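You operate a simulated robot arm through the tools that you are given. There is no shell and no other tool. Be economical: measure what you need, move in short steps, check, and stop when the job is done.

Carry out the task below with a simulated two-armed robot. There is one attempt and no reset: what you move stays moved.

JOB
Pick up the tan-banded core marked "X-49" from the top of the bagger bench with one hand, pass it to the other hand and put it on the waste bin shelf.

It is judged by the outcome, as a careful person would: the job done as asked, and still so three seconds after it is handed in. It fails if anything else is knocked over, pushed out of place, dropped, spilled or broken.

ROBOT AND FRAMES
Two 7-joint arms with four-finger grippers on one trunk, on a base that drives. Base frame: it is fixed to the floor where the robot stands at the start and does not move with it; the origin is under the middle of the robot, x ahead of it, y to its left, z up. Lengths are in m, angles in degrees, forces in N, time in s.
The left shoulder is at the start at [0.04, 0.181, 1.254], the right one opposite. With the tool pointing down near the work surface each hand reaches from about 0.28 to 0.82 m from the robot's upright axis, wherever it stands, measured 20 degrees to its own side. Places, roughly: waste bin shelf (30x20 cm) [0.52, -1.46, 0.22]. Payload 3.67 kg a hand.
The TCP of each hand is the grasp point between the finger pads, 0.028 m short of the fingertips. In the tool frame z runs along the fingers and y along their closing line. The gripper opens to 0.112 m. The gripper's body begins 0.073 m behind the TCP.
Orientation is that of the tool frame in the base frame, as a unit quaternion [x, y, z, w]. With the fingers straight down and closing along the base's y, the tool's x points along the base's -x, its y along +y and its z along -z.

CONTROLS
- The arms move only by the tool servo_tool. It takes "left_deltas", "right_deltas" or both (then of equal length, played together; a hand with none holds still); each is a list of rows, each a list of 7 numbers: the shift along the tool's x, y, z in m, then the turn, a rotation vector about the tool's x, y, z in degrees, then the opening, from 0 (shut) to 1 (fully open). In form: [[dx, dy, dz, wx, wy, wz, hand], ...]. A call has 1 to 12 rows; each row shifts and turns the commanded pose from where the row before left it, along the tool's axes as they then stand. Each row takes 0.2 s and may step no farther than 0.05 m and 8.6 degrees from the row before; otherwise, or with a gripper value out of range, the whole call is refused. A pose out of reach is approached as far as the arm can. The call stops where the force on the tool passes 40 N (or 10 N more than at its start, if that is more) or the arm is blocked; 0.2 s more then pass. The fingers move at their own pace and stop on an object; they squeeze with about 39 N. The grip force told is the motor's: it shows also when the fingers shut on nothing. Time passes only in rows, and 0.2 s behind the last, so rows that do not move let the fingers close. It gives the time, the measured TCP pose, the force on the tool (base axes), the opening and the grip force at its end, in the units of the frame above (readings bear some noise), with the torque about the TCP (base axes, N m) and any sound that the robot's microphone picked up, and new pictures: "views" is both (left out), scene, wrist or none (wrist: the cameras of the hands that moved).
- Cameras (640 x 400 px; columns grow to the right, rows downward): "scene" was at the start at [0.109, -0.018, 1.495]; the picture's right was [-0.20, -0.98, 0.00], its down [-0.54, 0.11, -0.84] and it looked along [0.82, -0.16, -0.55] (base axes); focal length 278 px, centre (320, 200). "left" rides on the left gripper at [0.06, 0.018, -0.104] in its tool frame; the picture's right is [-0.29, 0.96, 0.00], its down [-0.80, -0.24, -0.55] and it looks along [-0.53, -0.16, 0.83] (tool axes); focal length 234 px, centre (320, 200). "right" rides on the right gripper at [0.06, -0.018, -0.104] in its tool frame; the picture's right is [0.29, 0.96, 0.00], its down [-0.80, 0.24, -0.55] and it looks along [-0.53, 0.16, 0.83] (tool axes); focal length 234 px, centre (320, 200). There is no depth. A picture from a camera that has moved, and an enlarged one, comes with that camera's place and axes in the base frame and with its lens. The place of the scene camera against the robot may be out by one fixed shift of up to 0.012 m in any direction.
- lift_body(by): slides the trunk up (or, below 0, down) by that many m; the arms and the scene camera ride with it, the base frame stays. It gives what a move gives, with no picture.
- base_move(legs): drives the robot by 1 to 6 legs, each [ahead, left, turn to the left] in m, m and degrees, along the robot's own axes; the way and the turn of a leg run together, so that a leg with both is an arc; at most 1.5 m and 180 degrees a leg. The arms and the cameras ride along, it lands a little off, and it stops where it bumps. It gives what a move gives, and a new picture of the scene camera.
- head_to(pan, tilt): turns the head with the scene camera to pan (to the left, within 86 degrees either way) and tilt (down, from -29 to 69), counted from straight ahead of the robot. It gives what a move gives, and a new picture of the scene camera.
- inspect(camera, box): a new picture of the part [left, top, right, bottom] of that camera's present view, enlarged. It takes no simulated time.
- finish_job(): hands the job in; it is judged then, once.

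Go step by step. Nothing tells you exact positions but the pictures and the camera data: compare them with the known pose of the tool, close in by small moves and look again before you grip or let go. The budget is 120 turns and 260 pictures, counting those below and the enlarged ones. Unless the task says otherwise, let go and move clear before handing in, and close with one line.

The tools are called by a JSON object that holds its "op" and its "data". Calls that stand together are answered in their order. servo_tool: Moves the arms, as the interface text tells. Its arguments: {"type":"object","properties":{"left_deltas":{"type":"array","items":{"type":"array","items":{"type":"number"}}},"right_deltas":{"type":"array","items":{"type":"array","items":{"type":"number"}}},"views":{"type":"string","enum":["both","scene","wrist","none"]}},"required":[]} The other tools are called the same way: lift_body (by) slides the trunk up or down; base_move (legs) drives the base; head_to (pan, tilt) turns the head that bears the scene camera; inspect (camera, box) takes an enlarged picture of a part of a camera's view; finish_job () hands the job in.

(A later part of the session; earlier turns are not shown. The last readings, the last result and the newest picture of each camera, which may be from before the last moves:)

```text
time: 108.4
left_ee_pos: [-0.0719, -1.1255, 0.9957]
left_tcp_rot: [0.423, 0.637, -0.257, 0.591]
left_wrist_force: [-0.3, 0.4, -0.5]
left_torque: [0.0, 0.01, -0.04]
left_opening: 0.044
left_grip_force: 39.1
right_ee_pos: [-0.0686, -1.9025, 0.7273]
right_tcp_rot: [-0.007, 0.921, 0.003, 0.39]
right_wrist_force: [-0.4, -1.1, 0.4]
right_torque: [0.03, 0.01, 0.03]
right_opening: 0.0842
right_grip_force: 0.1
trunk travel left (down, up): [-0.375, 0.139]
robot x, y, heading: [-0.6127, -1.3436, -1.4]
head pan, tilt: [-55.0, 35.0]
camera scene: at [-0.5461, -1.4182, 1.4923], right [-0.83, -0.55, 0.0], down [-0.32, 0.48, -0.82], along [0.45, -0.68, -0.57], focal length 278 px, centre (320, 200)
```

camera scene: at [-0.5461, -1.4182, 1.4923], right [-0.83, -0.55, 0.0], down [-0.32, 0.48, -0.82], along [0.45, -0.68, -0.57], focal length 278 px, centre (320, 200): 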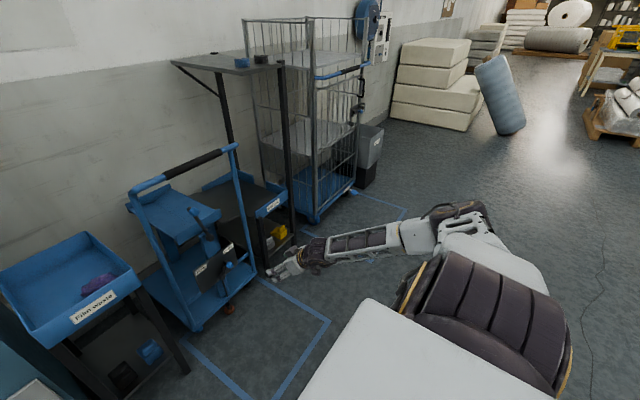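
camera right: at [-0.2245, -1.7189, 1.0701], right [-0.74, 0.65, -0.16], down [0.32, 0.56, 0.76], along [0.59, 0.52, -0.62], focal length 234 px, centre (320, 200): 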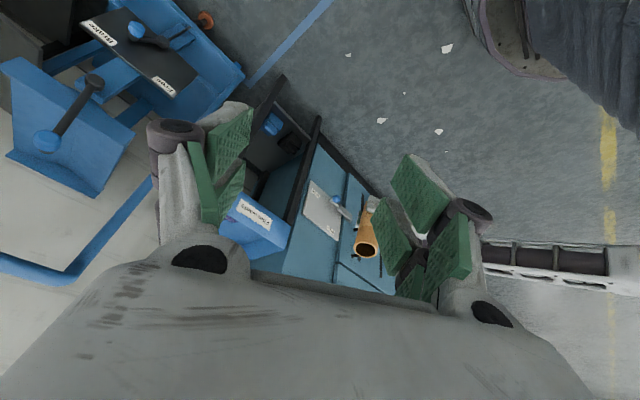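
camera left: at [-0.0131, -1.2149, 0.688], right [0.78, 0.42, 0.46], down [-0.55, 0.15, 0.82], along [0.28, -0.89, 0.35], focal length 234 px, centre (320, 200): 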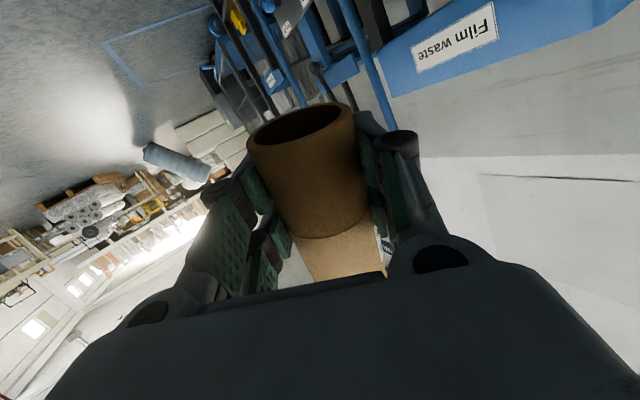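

Excellent — this reaches all the way down with no limit, and the elbow has dropped. I now test moving back inward in this better configuration.

{"op": "servo_tool", "data": {"right_deltas": [[-0.02, 0.04, -0.02, 0, 0, 0, 0.75], [-0.02, 0.04, -0.02, 0, 0, 0, 0.75], [-0.02, 0.04, -0.02, 0, 0, 0, 0.75], [-0.01, 0.04, -0.01, 0, 0, 0, 0.75], [0, 0.04, 0, 0, 0, 0, 0.75], [0, 0.04, 0, 0, 0, 0, 0.75]], "views": "scene"}}

```text
time: 109.8
left_ee_pos: [-0.0733, -1.1256, 0.9966]
left_tcp_rot: [0.423, 0.637, -0.255, 0.592]
left_wrist_force: [1.0, -0.5, 0.9]
left_torque: [0.05, 0.01, 0.04]
left_opening: 0.0441
left_grip_force: 39.0
right_ee_pos: [-0.0755, -1.683, 0.8244]
right_tcp_rot: [-0.01, 0.922, 0.001, 0.387]
right_wrist_force: [-1.6, 5.3, -4.1]
right_torque: [-0.28, -0.2, -0.36]
right_opening: 0.0838
right_grip_force: 0.0
right hand out of reach, approached as far as the arm can: row 6
trunk travel left (down, up): [-0.375, 0.139]
robot x, y, heading: [-0.617, -1.3453, -1.4]
head pan, tilt: [-55.0, 35.0]
camera scene: at [-0.5484, -1.4188, 1.4924], right [-0.83, -0.55, 0.0], down [-0.32, 0.48, -0.82], along [0.45, -0.68, -0.57], focal length 278 px, centre (320, 200)
```

scene: 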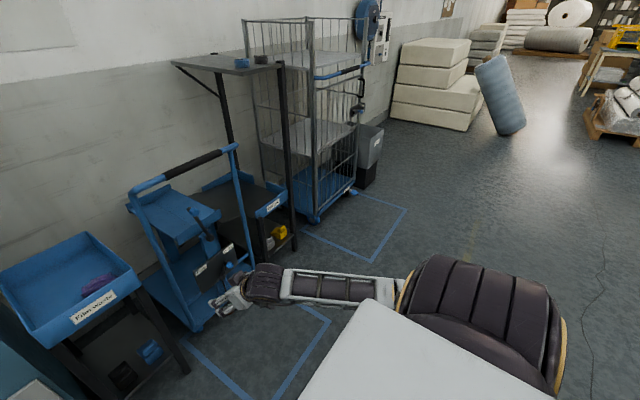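

The elbow is now down, near the body panel. I raise the hand and test a yaw of ~30° to the left and some more inward travel for the handover.

{"op": "servo_tool", "data": {"right_deltas": [[-0.02, -0.01, -0.02, 0, 0, 0, 0.75], [-0.025, 0, -0.025, 0, 0, 0, 0.75], [-0.025, 0, -0.025, 0, 0, 0, 0.75], [0, 0, 0, -5.3, 0, -5.3, 0.75], [0, 0, 0, -5.3, 0, -5.3, 0.75], [0, 0, 0, -5.3, 0, -5.3, 0.75], [0, 0, 0, -5.3, 0, -5.3, 0.75], [0, 0, 0.03, 0, 0, 0, 0.75], [-0.03, 0.02, 0, 0, 0, 0, 0.75], [0, 0.03, 0, 0, 0, 0, 0.75], [0, 0.03, 0, 0, 0, 0, 0.75], [0, 0, 0, 0, 0, 0, 0.75]], "views": "scene"}}

```text
time: 112.4
left_ee_pos: [-0.0726, -1.1255, 0.995]
left_tcp_rot: [0.422, 0.638, -0.255, 0.592]
left_wrist_force: [0.2, -0.6, -0.6]
left_torque: [0.02, -0.03, 0.02]
left_opening: 0.0438
left_grip_force: 39.2
right_ee_pos: [-0.0764, -1.5904, 0.9256]
right_tcp_rot: [-0.246, 0.888, 0.1, 0.375]
right_wrist_force: [-0.1, -0.9, 1.2]
right_torque: [0.03, 0.01, -0.02]
right_opening: 0.084
right_grip_force: 0.0
right hand out of reach, approached as far as the arm can: row 7
trunk travel left (down, up): [-0.375, 0.139]
robot x, y, heading: [-0.6159, -1.3462, -1.3]
head pan, tilt: [-55.0, 35.0]
camera scene: at [-0.5468, -1.4177, 1.4924], right [-0.83, -0.55, 0.0], down [-0.32, 0.48, -0.82], along [0.45, -0.68, -0.57], focal length 278 px, centre (320, 200)
```

scene: 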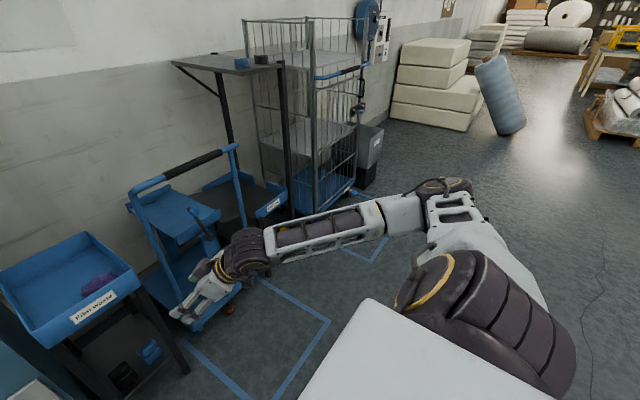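

Right is now at a usable handover pose (pointing forward-left, 45° down). I retract it along its axis to a standoff, while the left straightens the core upright and carries it to about (−0.115, −1.545, 0.89).

{"op": "servo_tool", "data": {"left_deltas": [[0, 0, 0, 0, -4.72, -5.38, 0], [0, 0, 0, 0, -4.72, -5.38, 0], [0.0103, -0.0261, 0.0329, 0, 0, 0, 0], [0.0103, -0.0261, 0.0329, 0, 0, 0, 0], [0.0103, -0.0261, 0.0329, 0, 0, 0, 0], [0.0103, -0.0261, 0.0329, 0, 0, 0, 0], [0.0103, -0.0261, 0.0329, 0, 0, 0, 0], [0.0103, -0.0261, 0.0329, 0, 0, 0, 0], [0, 0, 0, 0, 0, 0, 0]], "right_deltas": [[-0.006, 0.0145, -0.042, 0, 0, 0, 0.75], [-0.006, 0.0145, -0.042, 0, 0, 0, 0.75], [-0.006, 0.0145, -0.042, 0, 0, 0, 0.75], [-0.006, 0.0145, -0.042, 0, 0, 0, 0.75], [0, 0, 0, 0, 0, 0, 0.75], [0, 0, 0, 0, 0, 0, 0.75], [0, 0, 0, 0, 0, 0, 0.75], [0, 0, 0, 0, 0, 0, 0.75], [0, 0, 0, 0, 0, 0, 0.75]], "views": "none"}}

{"op": "head_to", "data": {"pan": -8, "tilt": 45}}

```text
time: 114.4
left_ee_pos: [-0.1018, -1.3758, 0.9348]
left_tcp_rot: [0.339, 0.623, -0.343, 0.616]
left_wrist_force: [-0.9, -0.4, -1.3]
left_torque: [-0.02, 0.02, -0.02]
left_opening: 0.0439
left_grip_force: 38.8
right_ee_pos: [-0.1637, -1.601, 1.0545]
right_tcp_rot: [-0.246, 0.888, 0.1, 0.375]
right_wrist_force: [-0.1, 0.9, -0.1]
right_torque: [0.0, 0.02, 0.0]
right_opening: 0.0836
right_grip_force: 0.1
right hand out of reach, approached as far as the arm can: row 4
trunk travel left (down, up): [-0.375, 0.139]
robot x, y, heading: [-0.6215, -1.3458, -1.3]
head pan, tilt: [-55.0, 35.0]
```

```text
time: 115.6
left_ee_pos: [-0.1013, -1.3757, 0.934]
left_tcp_rot: [0.339, 0.623, -0.344, 0.615]
left_wrist_force: [-0.1, -0.3, -1.0]
left_torque: [-0.03, -0.01, -0.01]
left_opening: 0.0439
left_grip_force: 39.0
right_ee_pos: [-0.163, -1.6027, 1.0544]
right_tcp_rot: [-0.246, 0.888, 0.102, 0.375]
right_wrist_force: [0.2, -0.4, 0.1]
right_torque: [0.03, 0.03, 0.01]
right_opening: 0.084
right_grip_force: 0.1
trunk travel left (down, up): [-0.375, 0.139]
robot x, y, heading: [-0.6178, -1.3432, -1.1]
head pan, tilt: [-8.0, 45.0]
camera scene: at [-0.5153, -1.3578, 1.4776], right [-0.16, -0.99, 0.0], down [-0.7, 0.12, -0.71], along [0.7, -0.12, -0.71], focal length 278 px, centre (320, 200)
```

scene: 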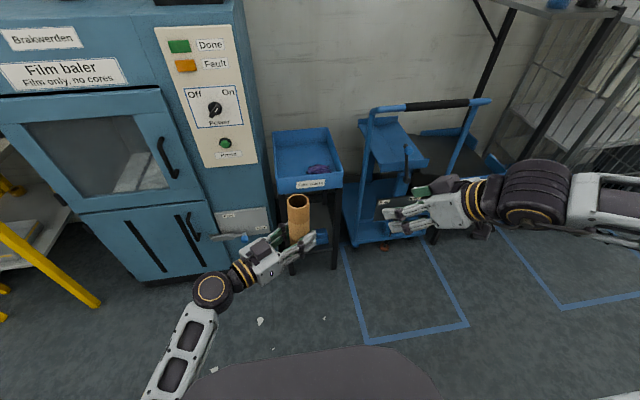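

The core is upright again. I bring it onto the right hand's approach line at about (−0.089, −1.558, left z 0.892).

{"op": "servo_tool", "data": {"left_deltas": [[0.0105, -0.0218, 0.04, 0, 0, 0, 0], [0.0105, -0.0218, 0.04, 0, 0, 0, 0], [0.0105, -0.0218, 0.04, 0, 0, 0, 0], [0.0105, -0.0218, 0.04, 0, 0, 0, 0], [0, 0, 0, 0, 0, 0, 0]], "right_deltas": [[0, 0, 0, 0, 0, 0, 0.75], [0, 0, 0, 0, 0, 0, 0.75], [0, 0, 0, 0, 0, 0, 0.75], [0, 0, 0, 0, 0, 0, 0.75], [0, 0, 0, 0, 0, 0, 0.75]]}}

```text
time: 116.8
left_ee_pos: [-0.0763, -1.5465, 0.8959]
left_tcp_rot: [0.342, 0.621, -0.335, 0.621]
left_wrist_force: [-0.2, 0.1, -0.6]
left_torque: [-0.01, -0.03, 0.01]
left_opening: 0.044
left_grip_force: 38.6
right_ee_pos: [-0.1635, -1.6031, 1.0539]
right_tcp_rot: [-0.246, 0.888, 0.101, 0.375]
right_wrist_force: [-1.6, -0.1, 0.4]
right_torque: [0.02, 0.04, 0.0]
right_opening: 0.084
right_grip_force: 0.0
trunk travel left (down, up): [-0.375, 0.139]
robot x, y, heading: [-0.6161, -1.3462, -1.6]
head pan, tilt: [-8.0, 45.0]
camera scene: at [-0.5152, -1.3577, 1.4774], right [-0.16, -0.99, 0.0], down [-0.7, 0.12, -0.71], along [0.7, -0.12, -0.71], focal length 278 px, centre (320, 200)
camera right: at [-0.2548, -1.6788, 1.0857], right [-0.66, 0.72, -0.21], down [0.01, 0.29, 0.96], along [0.75, 0.63, -0.2], focal length 234 px, centre (320, 200)
camera left: at [-0.1181, -1.4495, 0.8369], right [0.8, 0.52, 0.3], down [-0.51, 0.33, 0.8], along [0.32, -0.79, 0.53], focal length 234 px, centre (320, 200)
```

scene: 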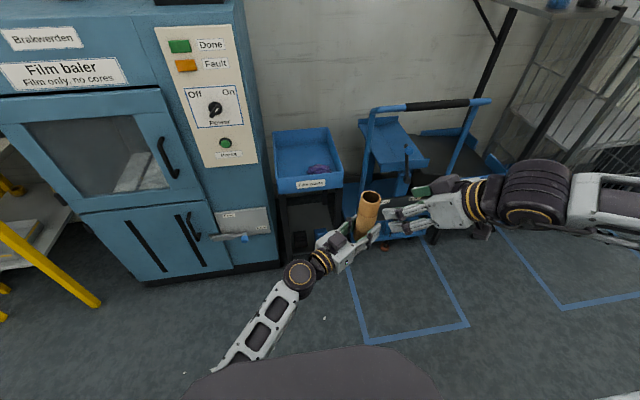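
right: 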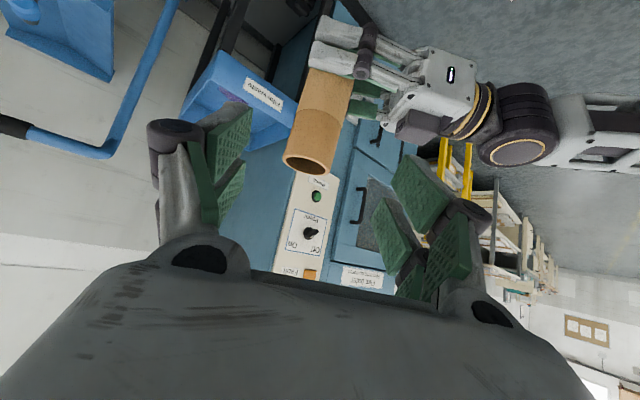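
left: 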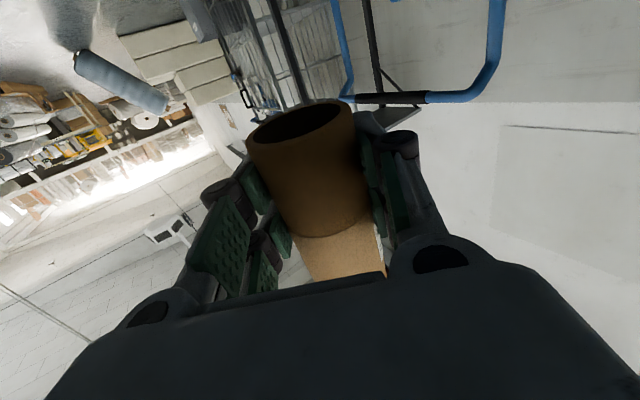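

The core axis is at about (−0.076, −1.549). I advance the right hand most of the way along its axis and check.

{"op": "servo_tool", "data": {"right_deltas": [[-0.0043, 0.0007, 0.0327, 0, 0, 0, 0.75], [-0.0043, 0.0007, 0.0327, 0, 0, 0, 0.75], [-0.0043, 0.0007, 0.0327, 0, 0, 0, 0.75], [0, 0, 0, 0, 0, 0, 0.75]], "views": "wrist"}}

```text
time: 117.8
left_ee_pos: [-0.0773, -1.5487, 0.8947]
left_tcp_rot: [0.341, 0.622, -0.334, 0.621]
left_wrist_force: [0.4, 0.1, -1.2]
left_torque: [-0.03, -0.04, 0.01]
left_opening: 0.0439
left_grip_force: 39.2
right_ee_pos: [-0.096, -1.5614, 0.9942]
right_tcp_rot: [-0.246, 0.888, 0.101, 0.376]
right_wrist_force: [0.3, -0.4, 0.4]
right_torque: [-0.02, 0.0, 0.0]
right_opening: 0.0839
right_grip_force: 0.2
trunk travel left (down, up): [-0.375, 0.139]
robot x, y, heading: [-0.6167, -1.344, -1.4]
head pan, tilt: [-8.0, 45.0]
camera right: at [-0.188, -1.6374, 1.0261], right [-0.66, 0.72, -0.21], down [0.01, 0.29, 0.96], along [0.75, 0.63, -0.2], focal length 234 px, centre (320, 200)
```

right: 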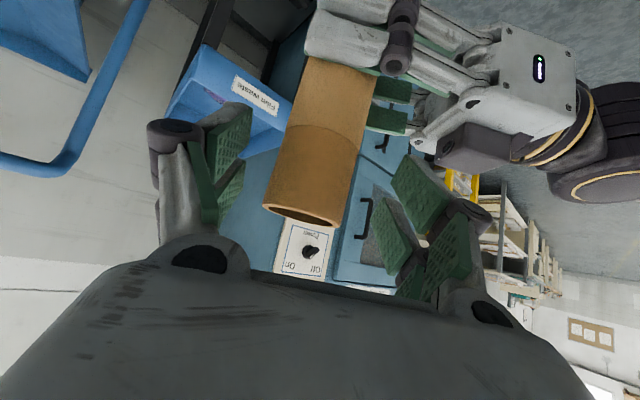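

On track. Advance the last 3 cm and close the right hand.

{"op": "servo_tool", "data": {"right_deltas": [[0, 0, 0.015, 0, 0, 0, 0.75], [0, 0, 0.015, 0, 0, 0, 0.75], [0, 0, 0, 0, 0, 0, 0.75], [0, 0, 0, 0, 0, 0, 0.55], [0, 0, 0, 0, 0, 0, 0.4], [0, 0, 0, 0, 0, 0, 0.2], [0, 0, 0, 0, 0, 0, 0], [0, 0, 0, 0, 0, 0, 0]], "views": "wrist"}}

```text
time: 119.6
left_ee_pos: [-0.0771, -1.5467, 0.8959]
left_tcp_rot: [0.342, 0.622, -0.334, 0.621]
left_wrist_force: [-0.5, -0.1, -1.5]
left_torque: [-0.67, -0.48, 0.1]
left_opening: 0.0439
left_grip_force: 39.1
right_ee_pos: [-0.0771, -1.5503, 0.9741]
right_tcp_rot: [-0.247, 0.888, 0.102, 0.374]
right_wrist_force: [1.0, -1.5, 0.3]
right_torque: [0.62, 0.41, -0.07]
right_opening: 0.0475
right_grip_force: 38.3
trunk travel left (down, up): [-0.375, 0.139]
robot x, y, heading: [-0.6147, -1.3428, -1.7]
head pan, tilt: [-8.0, 45.0]
camera right: at [-0.1688, -1.626, 1.0053], right [-0.66, 0.72, -0.21], down [0.01, 0.29, 0.96], along [0.75, 0.63, -0.2], focal length 234 px, centre (320, 200)
```

right: 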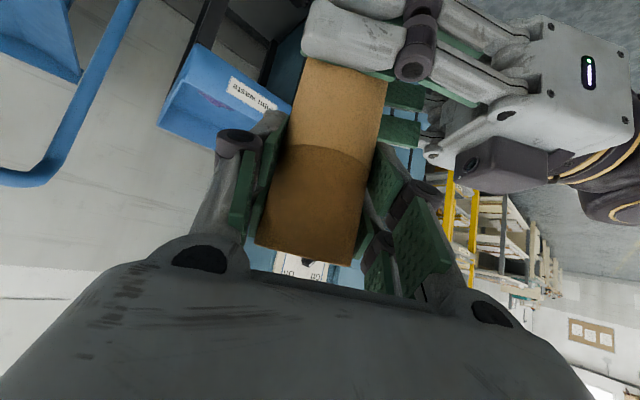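

The right grip shows 0.0475, like the first 45° grasp — solid. I release the left, first a little, then fully, and back it off.

{"op": "servo_tool", "data": {"left_deltas": [[0, 0, 0, 0, 0, 0, 0.5], [0, 0, 0, 0, 0, 0, 0.6], [0, 0, 0, 0, 0, 0, 1], [0, 0, 0, 0, 0, 0, 1], [0, 0, 0, 0, 0, 0, 1], [0, 0, -0.03, 0, 0, 0, 1], [0, 0, -0.04, 0, 0, 0, 1], [0, 0, -0.04, 0, 0, 0, 1], [0, 0, -0.04, 0, 0, 0, 1], [0, 0, -0.04, 0, 0, 0, 1]]}}

```text
time: 121.1
left_ee_pos: [-0.1066, -1.5327, 0.915]
left_tcp_rot: [0.337, 0.608, -0.348, 0.629]
left_wrist_force: [0.3, 0.1, 0.5]
left_torque: [-0.02, -0.02, 0.02]
left_opening: 0.1122
left_grip_force: 0.1
right_ee_pos: [-0.0782, -1.5483, 0.9751]
right_tcp_rot: [-0.246, 0.888, 0.1, 0.375]
right_wrist_force: [0.5, -0.1, -0.1]
right_torque: [-0.03, 0.02, 0.0]
right_opening: 0.0471
right_grip_force: 38.7
trunk travel left (down, up): [-0.375, 0.139]
robot x, y, heading: [-0.6205, -1.3414, -1.3]
head pan, tilt: [-8.0, 45.0]
stopped in row 7 (left hand): the force on the tool passed its limit at 47 N (the readings are from after the stop); the commanded pose is now the measured one
camera scene: at [-0.5167, -1.3565, 1.4772], right [-0.16, -0.99, 0.0], down [-0.7, 0.12, -0.71], along [0.7, -0.12, -0.71], focal length 278 px, centre (320, 200)
camera left: at [-0.1447, -1.4366, 0.8522], right [0.81, 0.52, 0.29], down [-0.51, 0.36, 0.78], along [0.3, -0.78, 0.56], focal length 234 px, centre (320, 200)
```

scene: 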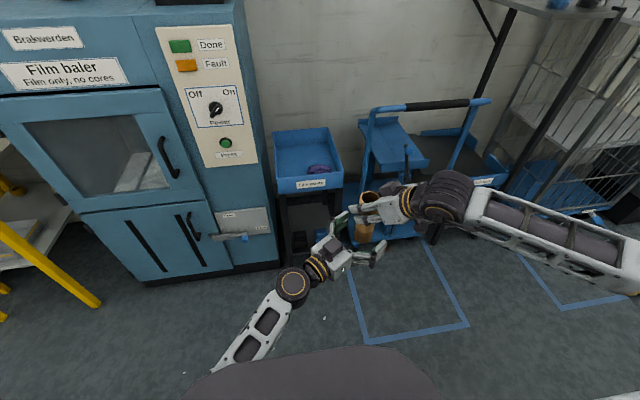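
left: 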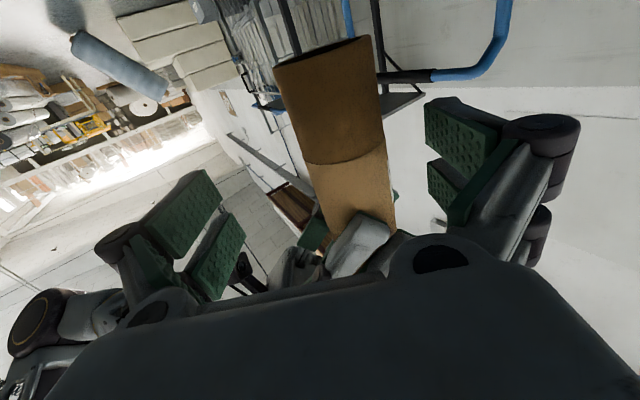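

The left hand crept upward on retreat and touched the right hand from below; the core is still held (0.047). I move the left down first, then back out.

{"op": "servo_tool", "data": {"left_deltas": [[0.015, 0, 0, 0, 0, 0, 1], [0.015, 0, 0, 0, 0, 0, 1], [0.01, 0, -0.02, 0, 0, 0, 1], [0, 0, -0.02, 0, 0, 0, 1]]}}

```text
time: 122.3
left_ee_pos: [-0.095, -1.4958, 0.9285]
left_tcp_rot: [0.344, 0.575, -0.335, 0.662]
left_wrist_force: [-0.3, 0.5, -0.7]
left_torque: [0.01, -0.02, 0.02]
left_opening: 0.1117
left_grip_force: 0.1
right_ee_pos: [-0.0767, -1.5509, 0.974]
right_tcp_rot: [-0.247, 0.888, 0.1, 0.375]
right_wrist_force: [-0.3, -0.1, -0.3]
right_torque: [0.05, -0.01, 0.01]
right_opening: 0.0472
right_grip_force: 39.3
trunk travel left (down, up): [-0.375, 0.139]
robot x, y, heading: [-0.6159, -1.3404, -1.3]
head pan, tilt: [-8.0, 45.0]
stopped in row 4 (left hand): the arm was blocked; the commanded pose is now the measured one
camera scene: at [-0.5153, -1.3579, 1.4769], right [-0.16, -0.99, 0.0], down [-0.7, 0.12, -0.71], along [0.7, -0.12, -0.71], focal length 278 px, centre (320, 200)
camera left: at [-0.1289, -1.4023, 0.8585], right [0.77, 0.53, 0.35], down [-0.59, 0.37, 0.72], along [0.25, -0.76, 0.6], focal length 234 px, centre (320, 200)
```

scene: 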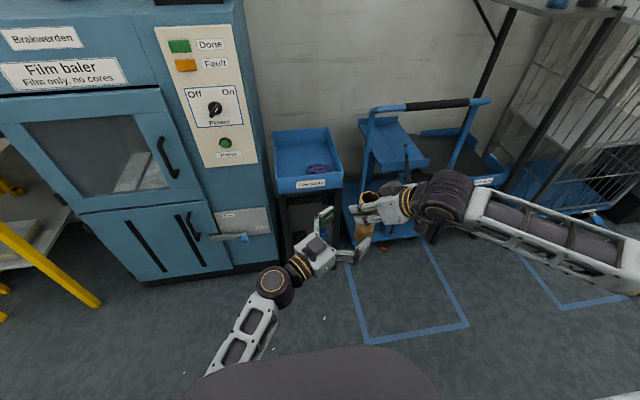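
left: 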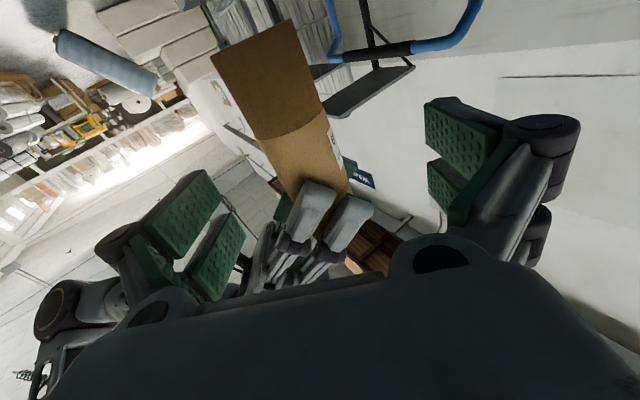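

The left arm is at its own limits, so it's easier to move the right hand with the core away, out of the open left fingers (along its −y).

{"op": "servo_tool", "data": {"right_deltas": [[0, -0.03, 0, 0, 0, 0, 0], [0, -0.04, 0, 0, 0, 0, 0], [0, -0.04, 0, 0, 0, 0, 0], [0, -0.04, 0, 0, 0, 0, 0]]}}

```text
time: 123.5
left_ee_pos: [-0.0943, -1.4954, 0.9285]
left_tcp_rot: [0.343, 0.574, -0.334, 0.664]
left_wrist_force: [0.0, -0.2, 0.1]
left_torque: [0.01, 0.02, 0.0]
left_opening: 0.1118
left_grip_force: 0.1
right_ee_pos: [-0.0401, -1.6545, 0.9241]
right_tcp_rot: [-0.238, 0.904, 0.118, 0.336]
right_wrist_force: [0.0, 0.2, -0.3]
right_torque: [0.03, 0.02, 0.02]
right_opening: 0.0466
right_grip_force: 39.1
right hand out of reach, approached as far as the arm can: row 4
trunk travel left (down, up): [-0.375, 0.139]
robot x, y, heading: [-0.6162, -1.3438, -1.4]
head pan, tilt: [-8.0, 45.0]
stopped in row 4 (right hand): the arm was blocked; the commanded pose is now the measured one
camera scene: at [-0.515, -1.3573, 1.4773], right [-0.16, -0.99, 0.0], down [-0.7, 0.12, -0.71], along [0.7, -0.12, -0.71], focal length 278 px, centre (320, 200)
camera right: at [-0.1293, -1.7312, 0.9612], right [-0.68, 0.72, -0.14], down [0.1, 0.28, 0.95], along [0.73, 0.63, -0.26], focal length 234 px, centre (320, 200)
```

scene: 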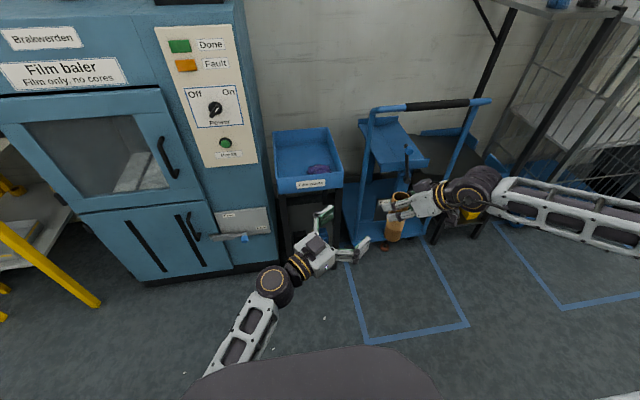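
right: 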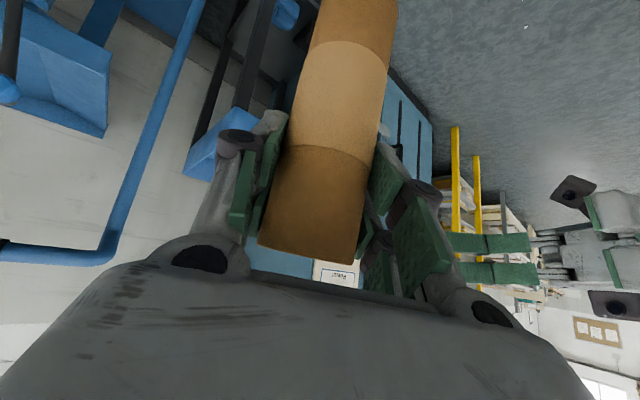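

The core is free in the right hand. I fold the left hand back out of the way and turn the right hand to point straight ahead while moving right to its comfortable zone.

{"op": "servo_tool", "data": {"left_deltas": [[-0.0163, 0.0243, -0.0344, 0, 0, 0, 1], [-0.0163, 0.0243, -0.0344, 0, 0, 0, 1], [-0.0163, 0.0243, -0.0344, 0, 0, 0, 1], [-0.0163, 0.0243, -0.0344, 0, 0, 0, 1], [-0.0163, 0.0243, -0.0344, 0, 0, 0, 1], [-0.0163, 0.0243, -0.0344, 0, 0, 0, 1], [-0.0163, 0.0243, -0.0344, 0, 0, 0, 1]], "right_deltas": [[0, -0.02, 0, 5.36, 0.05, 5.2, 0], [0, -0.03, 0, 5.36, 0.05, 5.2, 0], [0, -0.03, 0, 5.36, 0.05, 5.2, 0], [0, -0.03, 0, 5.36, 0.05, 5.2, 0], [0, -0.03, 0, 0, 0, 0, 0], [0, -0.03, 0, 0, 0, 0, 0], [0, 0, 0, 0, 0, 0, 0]]}}

```text
time: 125.1
left_ee_pos: [-0.092, -1.1976, 1.0267]
left_tcp_rot: [0.343, 0.576, -0.335, 0.662]
left_wrist_force: [0.0, -0.3, 0.3]
left_torque: [-0.03, -0.03, 0.01]
left_opening: 0.1121
left_grip_force: 0.1
right_ee_pos: [-0.0051, -1.8196, 0.92]
right_tcp_rot: [-0.007, 0.938, 0.006, 0.347]
right_wrist_force: [0.4, 0.0, -0.2]
right_torque: [0.02, 0.05, 0.01]
right_opening: 0.0471
right_grip_force: 39.3
trunk travel left (down, up): [-0.375, 0.139]
robot x, y, heading: [-0.6172, -1.3486, -1.6]
head pan, tilt: [-8.0, 45.0]
camera scene: at [-0.5152, -1.3564, 1.4776], right [-0.16, -0.99, 0.0], down [-0.7, 0.12, -0.71], along [0.7, -0.12, -0.71], focal length 278 px, centre (320, 200)
camera right: at [-0.1182, -1.8402, 0.9609], right [-0.24, 0.95, -0.18], down [0.24, 0.24, 0.94], along [0.94, 0.18, -0.29], focal length 234 px, centre (320, 200)
camera left: at [-0.1265, -1.102, 0.9587], right [0.77, 0.53, 0.35], down [-0.59, 0.37, 0.72], along [0.25, -0.76, 0.6], focal length 234 px, centre (320, 200)
```

scene: 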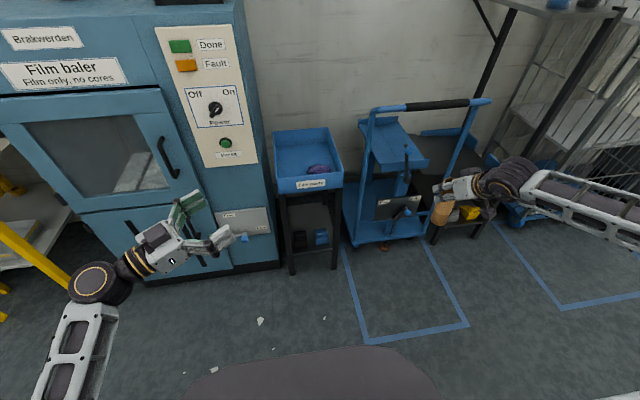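
right: 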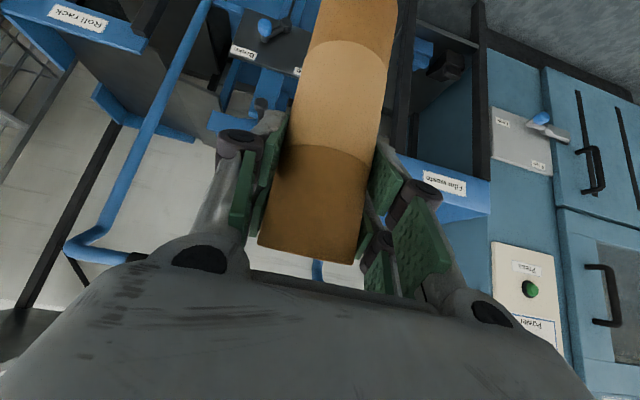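
left: 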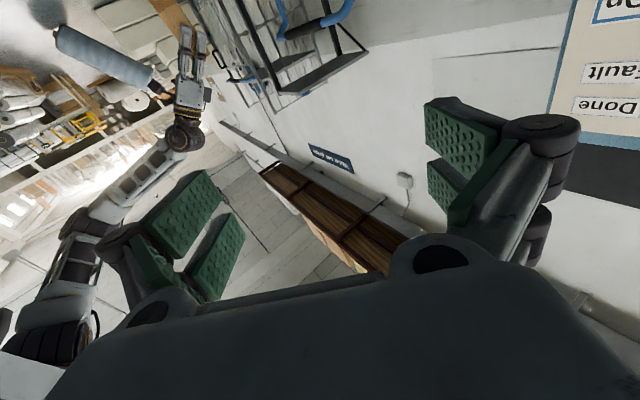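

The right arm holds the core comfortably, pointing ahead. I correct its 5° lean, then shift the base left and turn it ~13° left, and lower the trunk to look into the shelf.

{"op": "servo_tool", "data": {"right_deltas": [[0, 0, 0, 0, -5, 0, 0], [0, 0, 0, 0, 0, 0, 0]], "views": "none"}}

{"op": "base_move", "data": {"legs": [[0, 0.24, 13.5]]}}

{"op": "lift_body", "data": {"by": -0.375}}

{"op": "head_to", "data": {"pan": -32, "tilt": 35}}

```text
time: 125.7
left_ee_pos: [-0.0925, -1.1974, 1.0273]
left_tcp_rot: [0.343, 0.576, -0.334, 0.662]
left_wrist_force: [0.9, -0.8, -0.5]
left_torque: [0.0, -0.03, -0.03]
left_opening: 0.112
left_grip_force: 0.0
right_ee_pos: [-0.0037, -1.8189, 0.9197]
right_tcp_rot: [-0.006, 0.922, 0.006, 0.386]
right_wrist_force: [0.0, -0.2, -1.1]
right_torque: [0.01, 0.0, 0.0]
right_opening: 0.0472
right_grip_force: 38.7
trunk travel left (down, up): [-0.375, 0.139]
robot x, y, heading: [-0.62, -1.3445, -1.5]
head pan, tilt: [-8.0, 45.0]
```

```text
time: 127.5
left_ee_pos: [-0.164, -0.8374, 1.0278]
left_tcp_rot: [0.273, 0.612, -0.255, 0.697]
left_wrist_force: [0.9, 0.6, -0.6]
left_torque: [-0.01, 0.0, -0.02]
left_opening: 0.1121
left_grip_force: 0.0
right_ee_pos: [0.0666, -1.4236, 0.9195]
right_tcp_rot: [-0.114, 0.916, 0.052, 0.382]
right_wrist_force: [-0.1, 0.5, -1.0]
right_torque: [-0.03, 0.01, -0.05]
right_opening: 0.0467
right_grip_force: 39.3
trunk travel left (down, up): [-0.375, 0.139]
robot x, y, heading: [-0.6389, -1.1022, 11.9]
head pan, tilt: [-8.0, 45.0]
camera scene: at [-0.5368, -1.0923, 1.4776], right [0.07, -1.0, 0.0], down [-0.71, -0.05, -0.71], along [0.71, 0.05, -0.71], focal length 278 px, centre (320, 200)
```

scene: 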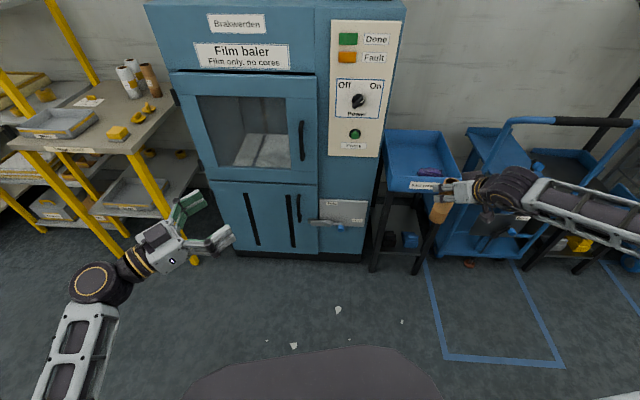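

```text
time: 131.1
left_ee_pos: [-0.1632, -0.8387, 0.6553]
left_tcp_rot: [0.274, 0.611, -0.255, 0.697]
left_wrist_force: [-0.3, 0.5, -0.1]
left_torque: [0.01, 0.0, 0.02]
left_opening: 0.1118
left_grip_force: 0.1
right_ee_pos: [0.0668, -1.4229, 0.5463]
right_tcp_rot: [-0.114, 0.915, 0.052, 0.383]
right_wrist_force: [-0.5, -0.3, -1.7]
right_torque: [0.02, 0.01, -0.02]
right_opening: 0.0466
right_grip_force: 39.1
trunk travel left (down, up): [0.0, 0.514]
robot x, y, heading: [-0.6406, -1.0992, 12.0]
head pan, tilt: [-8.0, 45.0]
```

```text
time: 132.0
left_ee_pos: [-0.1631, -0.8385, 0.6545]
left_tcp_rot: [0.273, 0.612, -0.254, 0.697]
left_wrist_force: [0.5, 0.0, -0.3]
left_torque: [-0.02, 0.0, 0.03]
left_opening: 0.1119
left_grip_force: 0.1
right_ee_pos: [0.0664, -1.4225, 0.5461]
right_tcp_rot: [-0.113, 0.915, 0.051, 0.383]
right_wrist_force: [0.3, -0.2, -0.3]
right_torque: [-0.02, 0.01, 0.02]
right_opening: 0.047
right_grip_force: 39.3
trunk travel left (down, up): [0.0, 0.514]
robot x, y, heading: [-0.6398, -1.1013, 11.5]
head pan, tilt: [-32.0, 35.0]
camera scene: at [-0.5353, -1.1281, 1.119], right [-0.34, -0.94, 0.0], down [-0.54, 0.2, -0.82], along [0.77, -0.28, -0.57], focal length 278 px, centre (320, 200)
```

scene: 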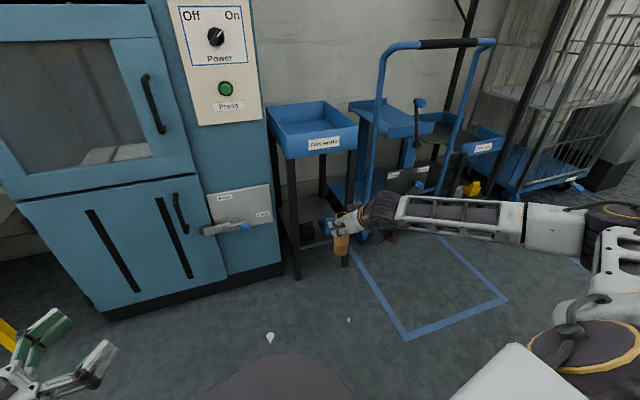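

{"op": "inspect", "data": {"camera": "right", "box": [0, 0, 640, 400]}}

{"op": "inspect", "data": {"camera": "scene", "box": [250, 90, 410, 290]}}

```text
1.00 times, centred on (320, 200) of right (not enlarged: the box is as wide or as high as the picture)
camera zoom: at [-0.0424, -1.4709, 0.5773], right [-0.43, 0.88, -0.2], down [0.1, 0.27, 0.96], along [0.9, 0.39, -0.21], focal length 234 px, centre (320, 200)
```

zoom: 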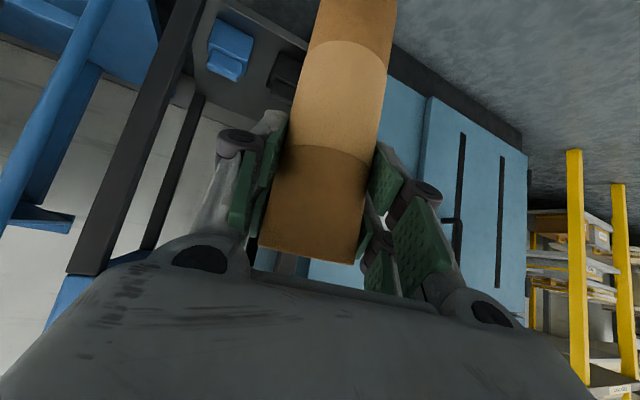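

```text
2.00 times, centred on (330, 190) of scene
camera zoom: at [-0.5353, -1.1281, 1.119], right [-0.34, -0.94, 0.0], down [-0.54, 0.2, -0.82], along [0.77, -0.28, -0.57], focal length 555 px, centre (300, 220)
```

zoom: 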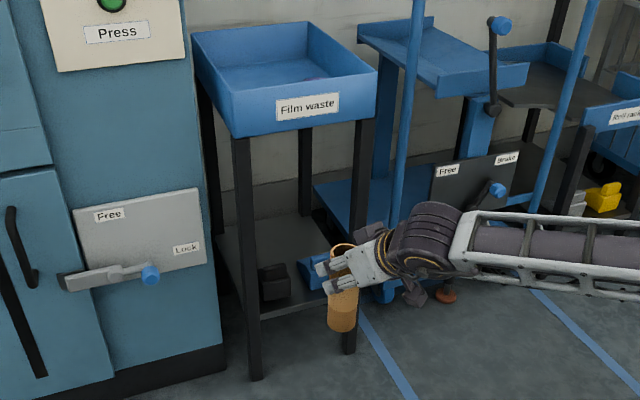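

{"op": "inspect", "data": {"camera": "scene", "box": [295, 195, 365, 250]}}

{"op": "inspect", "data": {"camera": "right", "box": [180, 0, 420, 120]}}

```text
7.27 times, centred on (330, 222) of scene
camera zoom: at [-0.5353, -1.1281, 1.119], right [-0.34, -0.94, 0.0], down [-0.54, 0.2, -0.82], along [0.77, -0.28, -0.57], focal length 2018 px, centre (247, 36)
```

zoom: 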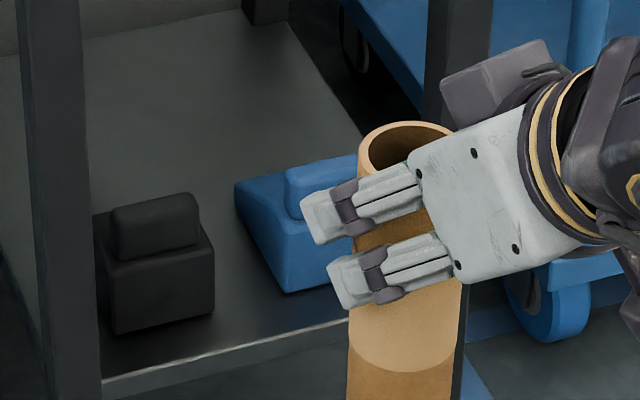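

```text
2.67 times, centred on (300, 60) of right
camera zoom: at [-0.0424, -1.4709, 0.5773], right [-0.43, 0.88, -0.2], down [0.1, 0.27, 0.96], along [0.9, 0.39, -0.21], focal length 624 px, centre (373, 573)
```

zoom: 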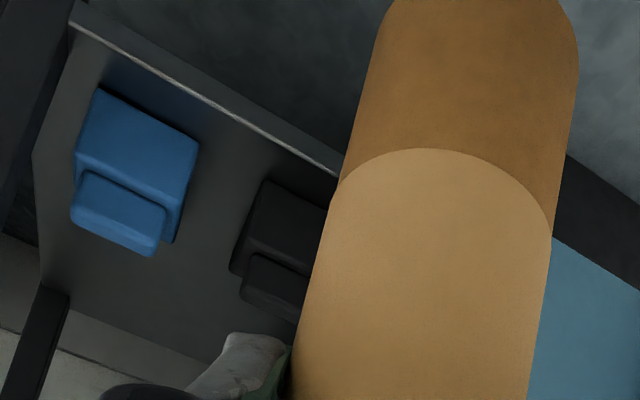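

I can see the shelf well now: black and blue boxes (tops ≈0.30) at the front, free surface behind them from x≈0.48, tray bottom at ≈0.66. Before driving in, I test in free space that the right hand can get down to placing height here.

{"op": "servo_tool", "data": {"right_deltas": [[0.03, 0, 0.0293, 0, 0, 0, 0], [0.03, 0, 0.0293, 0, 0, 0, 0], [0.03, 0, 0.0293, 0, 0, 0, 0], [0.03, 0, 0.0293, 0, 0, 0, 0], [0.03, 0, 0.0293, 0, 0, 0, 0], [0, 0, 0, 0, 0, 0, 0]], "views": "scene"}}

```text
time: 133.4
left_ee_pos: [-0.1622, -0.8389, 0.6532]
left_tcp_rot: [0.273, 0.612, -0.254, 0.697]
left_wrist_force: [0.0, 0.1, 0.3]
left_torque: [-0.02, 0.03, 0.03]
left_opening: 0.1117
left_grip_force: 0.0
right_ee_pos: [0.0636, -1.4223, 0.3345]
right_tcp_rot: [-0.113, 0.915, 0.051, 0.383]
right_wrist_force: [0.1, -0.8, -0.2]
right_torque: [-0.01, 0.02, -0.02]
right_opening: 0.047
right_grip_force: 39.5
trunk travel left (down, up): [0.0, 0.514]
robot x, y, heading: [-0.6416, -1.1016, 12.0]
head pan, tilt: [-32.0, 35.0]
camera scene: at [-0.5353, -1.1281, 1.1191], right [-0.34, -0.94, 0.0], down [-0.54, 0.2, -0.82], along [0.77, -0.28, -0.57], focal length 278 px, centre (320, 200)
```

scene: 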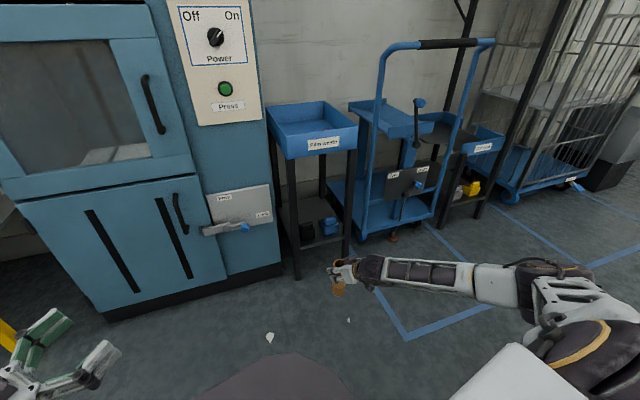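

It reaches placing height with no trouble. The shelf is now unobstructed, so I measure it closely, and set the entry pose (raised, hand 20° flatter).

{"op": "inspect", "data": {"camera": "scene", "box": [270, 180, 360, 250]}}

{"op": "servo_tool", "data": {"right_deltas": [[-0.028, 0, -0.027, 0, -5, 0, 0], [-0.028, 0, -0.027, 0, -5, 0, 0], [-0.028, 0, -0.022, 0, -5, 0, 0], [0, 0, 0, 0, -5, 0, 0], [0, 0, 0, 0, 0, 0, 0]]}}

```text
5.71 times, centred on (315, 215) of scene
camera zoom: at [-0.5353, -1.1281, 1.1191], right [-0.34, -0.94, 0.0], down [-0.54, 0.2, -0.82], along [0.77, -0.28, -0.57], focal length 1586 px, centre (349, 114)
```

zoom: 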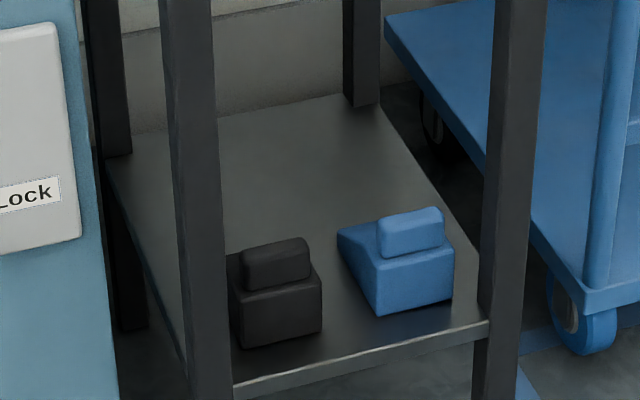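

```text
time: 134.6
left_ee_pos: [-0.1632, -0.8402, 0.6546]
left_tcp_rot: [0.273, 0.613, -0.254, 0.697]
left_wrist_force: [0.0, 0.0, -0.4]
left_torque: [-0.01, 0.02, 0.03]
left_opening: 0.1117
left_grip_force: 0.0
right_ee_pos: [0.0597, -1.4255, 0.4475]
right_tcp_rot: [-0.103, 0.835, 0.07, 0.536]
right_wrist_force: [0.1, 0.0, -0.3]
right_torque: [0.03, 0.03, 0.01]
right_opening: 0.0469
right_grip_force: 38.6
trunk travel left (down, up): [0.0, 0.514]
robot x, y, heading: [-0.6404, -1.0993, 11.9]
head pan, tilt: [-32.0, 35.0]
camera scene: at [-0.5353, -1.1282, 1.1191], right [-0.34, -0.94, 0.0], down [-0.54, 0.2, -0.82], along [0.77, -0.28, -0.57], focal length 278 px, centre (320, 200)
camera right: at [-0.0527, -1.4729, 0.4387], right [-0.35, 0.9, -0.26], down [-0.22, 0.18, 0.96], along [0.91, 0.4, 0.14], focal length 234 px, centre (320, 200)
```

scene: 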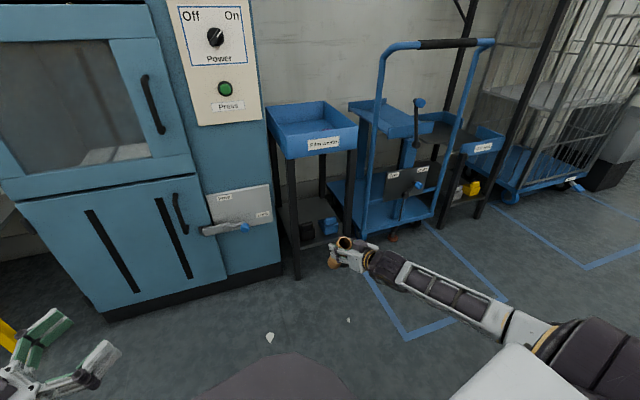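
right: 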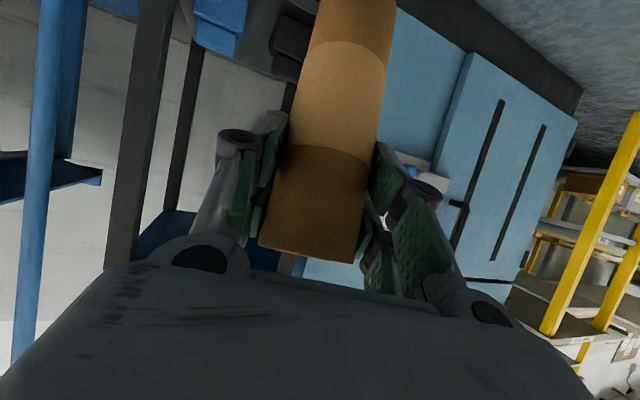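

Shelf geometry: front edge x≈0.35, opening between legs y −1.35…−1.567, boxes end at x≈0.46. I'll put the core at about (0.54, −1.43). First I tuck the left hand back, then drive in part-way with the right hand in entry pose.

{"op": "servo_tool", "data": {"left_deltas": [[-0.017, -0.025, -0.0255, 0, 0, 0, 0.3], [-0.017, -0.025, -0.0255, 0, 0, 0, 0.3], [-0.017, -0.025, -0.0255, 0, 0, 0, 0.3], [-0.017, -0.025, -0.0255, 0, 0, 0, 0.3], [0, 0, 0, 0, 0, 0, 0.3]], "views": "none"}}

{"op": "base_move", "data": {"legs": [[0.215, -0.05, 0]]}}

```text
time: 135.8
left_ee_pos: [-0.3129, -0.8372, 0.7028]
left_tcp_rot: [0.273, 0.612, -0.254, 0.697]
left_wrist_force: [-0.1, 0.1, -0.6]
left_torque: [-0.02, -0.01, 0.0]
left_opening: 0.0334
left_grip_force: 0.0
right_ee_pos: [0.0598, -1.4245, 0.4504]
right_tcp_rot: [-0.103, 0.835, 0.07, 0.535]
right_wrist_force: [-0.3, 0.1, -0.3]
right_torque: [0.0, 0.02, -0.01]
right_opening: 0.0469
right_grip_force: 38.7
trunk travel left (down, up): [0.0, 0.514]
robot x, y, heading: [-0.6394, -1.0998, 11.9]
head pan, tilt: [-32.0, 35.0]
```

```text
time: 137.5
left_ee_pos: [-0.0931, -0.8427, 0.7032]
left_tcp_rot: [0.274, 0.612, -0.255, 0.696]
left_wrist_force: [0.7, 0.0, -0.3]
left_torque: [0.0, 0.0, -0.03]
left_opening: 0.0337
left_grip_force: 0.1
right_ee_pos: [0.2777, -1.4301, 0.4497]
right_tcp_rot: [-0.101, 0.835, 0.07, 0.536]
right_wrist_force: [0.4, 0.3, -1.0]
right_torque: [0.01, -0.02, 0.01]
right_opening: 0.047
right_grip_force: 38.9
trunk travel left (down, up): [0.0, 0.514]
robot x, y, heading: [-0.4229, -1.1068, 11.9]
head pan, tilt: [-32.0, 35.0]
camera scene: at [-0.3158, -1.133, 1.119], right [-0.35, -0.94, 0.0], down [-0.54, 0.2, -0.82], along [0.77, -0.28, -0.57], focal length 278 px, centre (320, 200)
```

scene: 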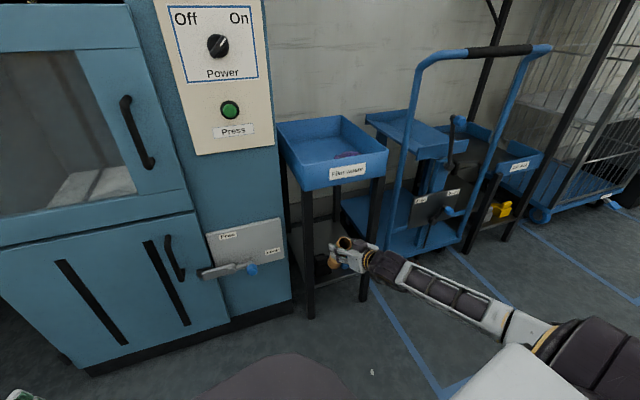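

Clear so far; the core is at the shelf mouth, above the boxes. I look closely, then continue in.

{"op": "inspect", "data": {"camera": "scene", "box": [270, 160, 440, 310]}}

{"op": "base_move", "data": {"legs": [[0.127, -0.026, 0]]}}

{"op": "inspect", "data": {"camera": "scene", "box": [270, 160, 440, 310]}}

{"op": "inspect", "data": {"camera": "right", "box": [0, 0, 640, 400]}}

```text
2.67 times, centred on (355, 235) of scene
camera zoom: at [-0.3158, -1.133, 1.119], right [-0.35, -0.94, 0.0], down [-0.54, 0.2, -0.82], along [0.77, -0.28, -0.57], focal length 740 px, centre (227, 107)
```

zoom: 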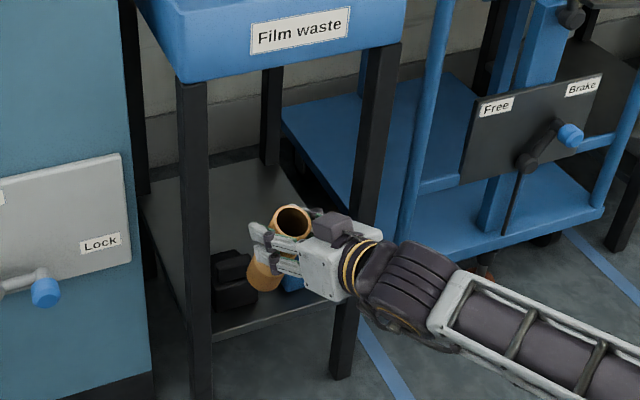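

```text
time: 138.8
left_ee_pos: [0.0368, -0.8444, 0.7041]
left_tcp_rot: [0.274, 0.612, -0.256, 0.696]
left_wrist_force: [-0.4, 0.3, -0.2]
left_torque: [-0.02, 0.01, -0.01]
left_opening: 0.0335
left_grip_force: 0.1
right_ee_pos: [0.4074, -1.4299, 0.4475]
right_tcp_rot: [-0.102, 0.835, 0.07, 0.536]
right_wrist_force: [-0.3, -0.4, -0.4]
right_torque: [-0.01, 0.0, -0.03]
right_opening: 0.047
right_grip_force: 38.9
trunk travel left (down, up): [0.0, 0.514]
robot x, y, heading: [-0.292, -1.1064, 11.7]
head pan, tilt: [-32.0, 35.0]
camera scene: at [-0.1866, -1.1325, 1.119], right [-0.35, -0.94, 0.0], down [-0.54, 0.2, -0.82], along [0.77, -0.28, -0.57], focal length 278 px, centre (320, 200)
```

scene: 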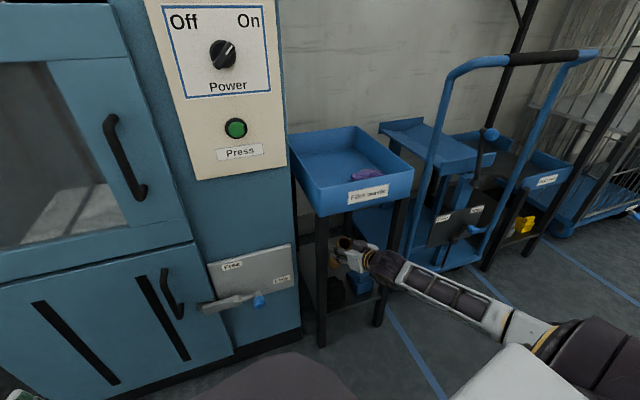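

```text
2.67 times, centred on (355, 235) of scene
camera zoom: at [-0.1866, -1.1325, 1.119], right [-0.35, -0.94, 0.0], down [-0.54, 0.2, -0.82], along [0.77, -0.28, -0.57], focal length 740 px, centre (227, 107)
```

zoom: 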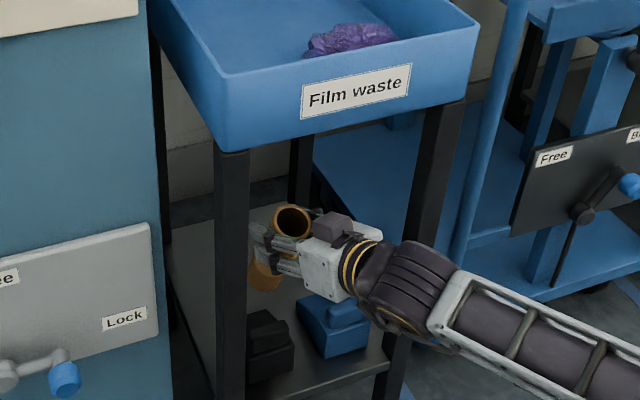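

```text
1.00 times, centred on (320, 200) of right (not enlarged: the box is as wide or as high as the picture)
camera zoom: at [0.2949, -1.4781, 0.4381], right [-0.35, 0.9, -0.25], down [-0.22, 0.18, 0.96], along [0.91, 0.39, 0.14], focal length 234 px, centre (320, 200)
```

zoom: 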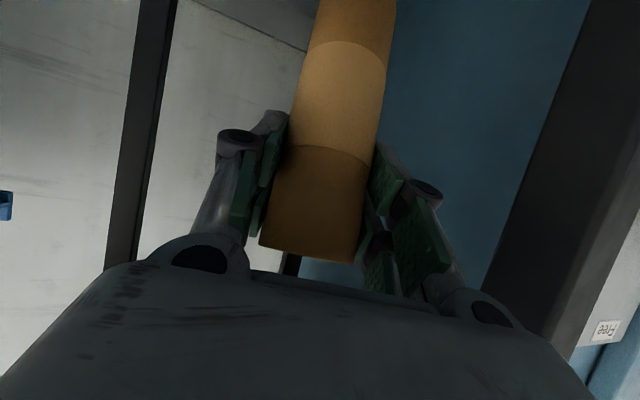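

Everything clears: hand between the legs, core above the boxes, tray well above. I drive the remaining 13 cm.

{"op": "base_move", "data": {"legs": [[0.128, -0.0255, 0]]}}

{"op": "inspect", "data": {"camera": "scene", "box": [270, 170, 430, 330]}}

```text
time: 140.1
left_ee_pos: [0.1687, -0.8419, 0.704]
left_tcp_rot: [0.274, 0.612, -0.256, 0.696]
left_wrist_force: [-0.4, -0.3, -0.5]
left_torque: [-0.01, 0.01, -0.04]
left_opening: 0.0337
left_grip_force: 0.1
right_ee_pos: [0.5397, -1.4289, 0.4483]
right_tcp_rot: [-0.101, 0.836, 0.069, 0.535]
right_wrist_force: [-0.8, 0.6, -1.0]
right_torque: [0.02, -0.01, 0.01]
right_opening: 0.0469
right_grip_force: 39.1
trunk travel left (down, up): [0.0, 0.514]
robot x, y, heading: [-0.1609, -1.1023, 11.8]
head pan, tilt: [-32.0, 35.0]
camera scene: at [-0.0541, -1.1308, 1.119], right [-0.35, -0.94, 0.0], down [-0.54, 0.2, -0.82], along [0.77, -0.28, -0.57], focal length 278 px, centre (320, 200)
```

scene: 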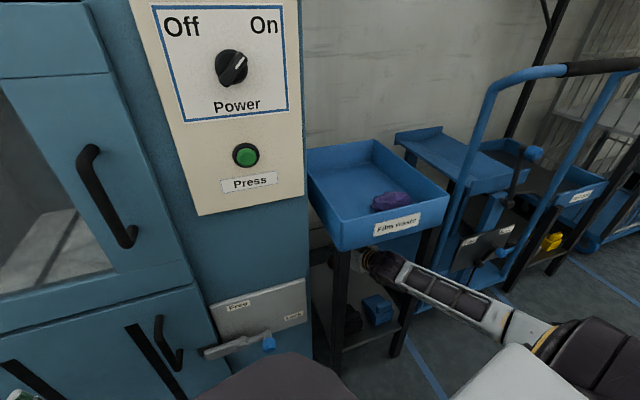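

```text
2.50 times, centred on (350, 250) of scene
camera zoom: at [-0.0541, -1.1308, 1.119], right [-0.35, -0.94, 0.0], down [-0.54, 0.2, -0.82], along [0.77, -0.28, -0.57], focal length 694 px, centre (245, 75)
```

zoom: 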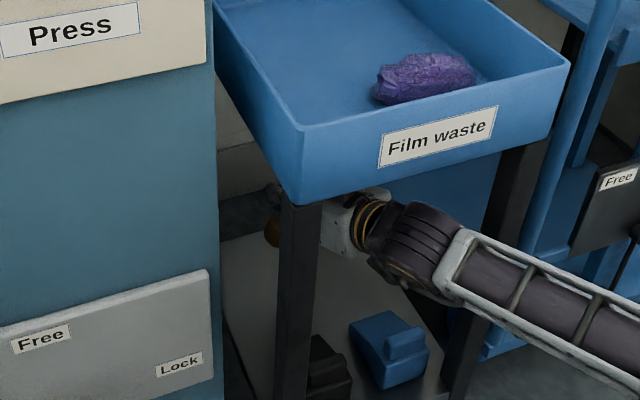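

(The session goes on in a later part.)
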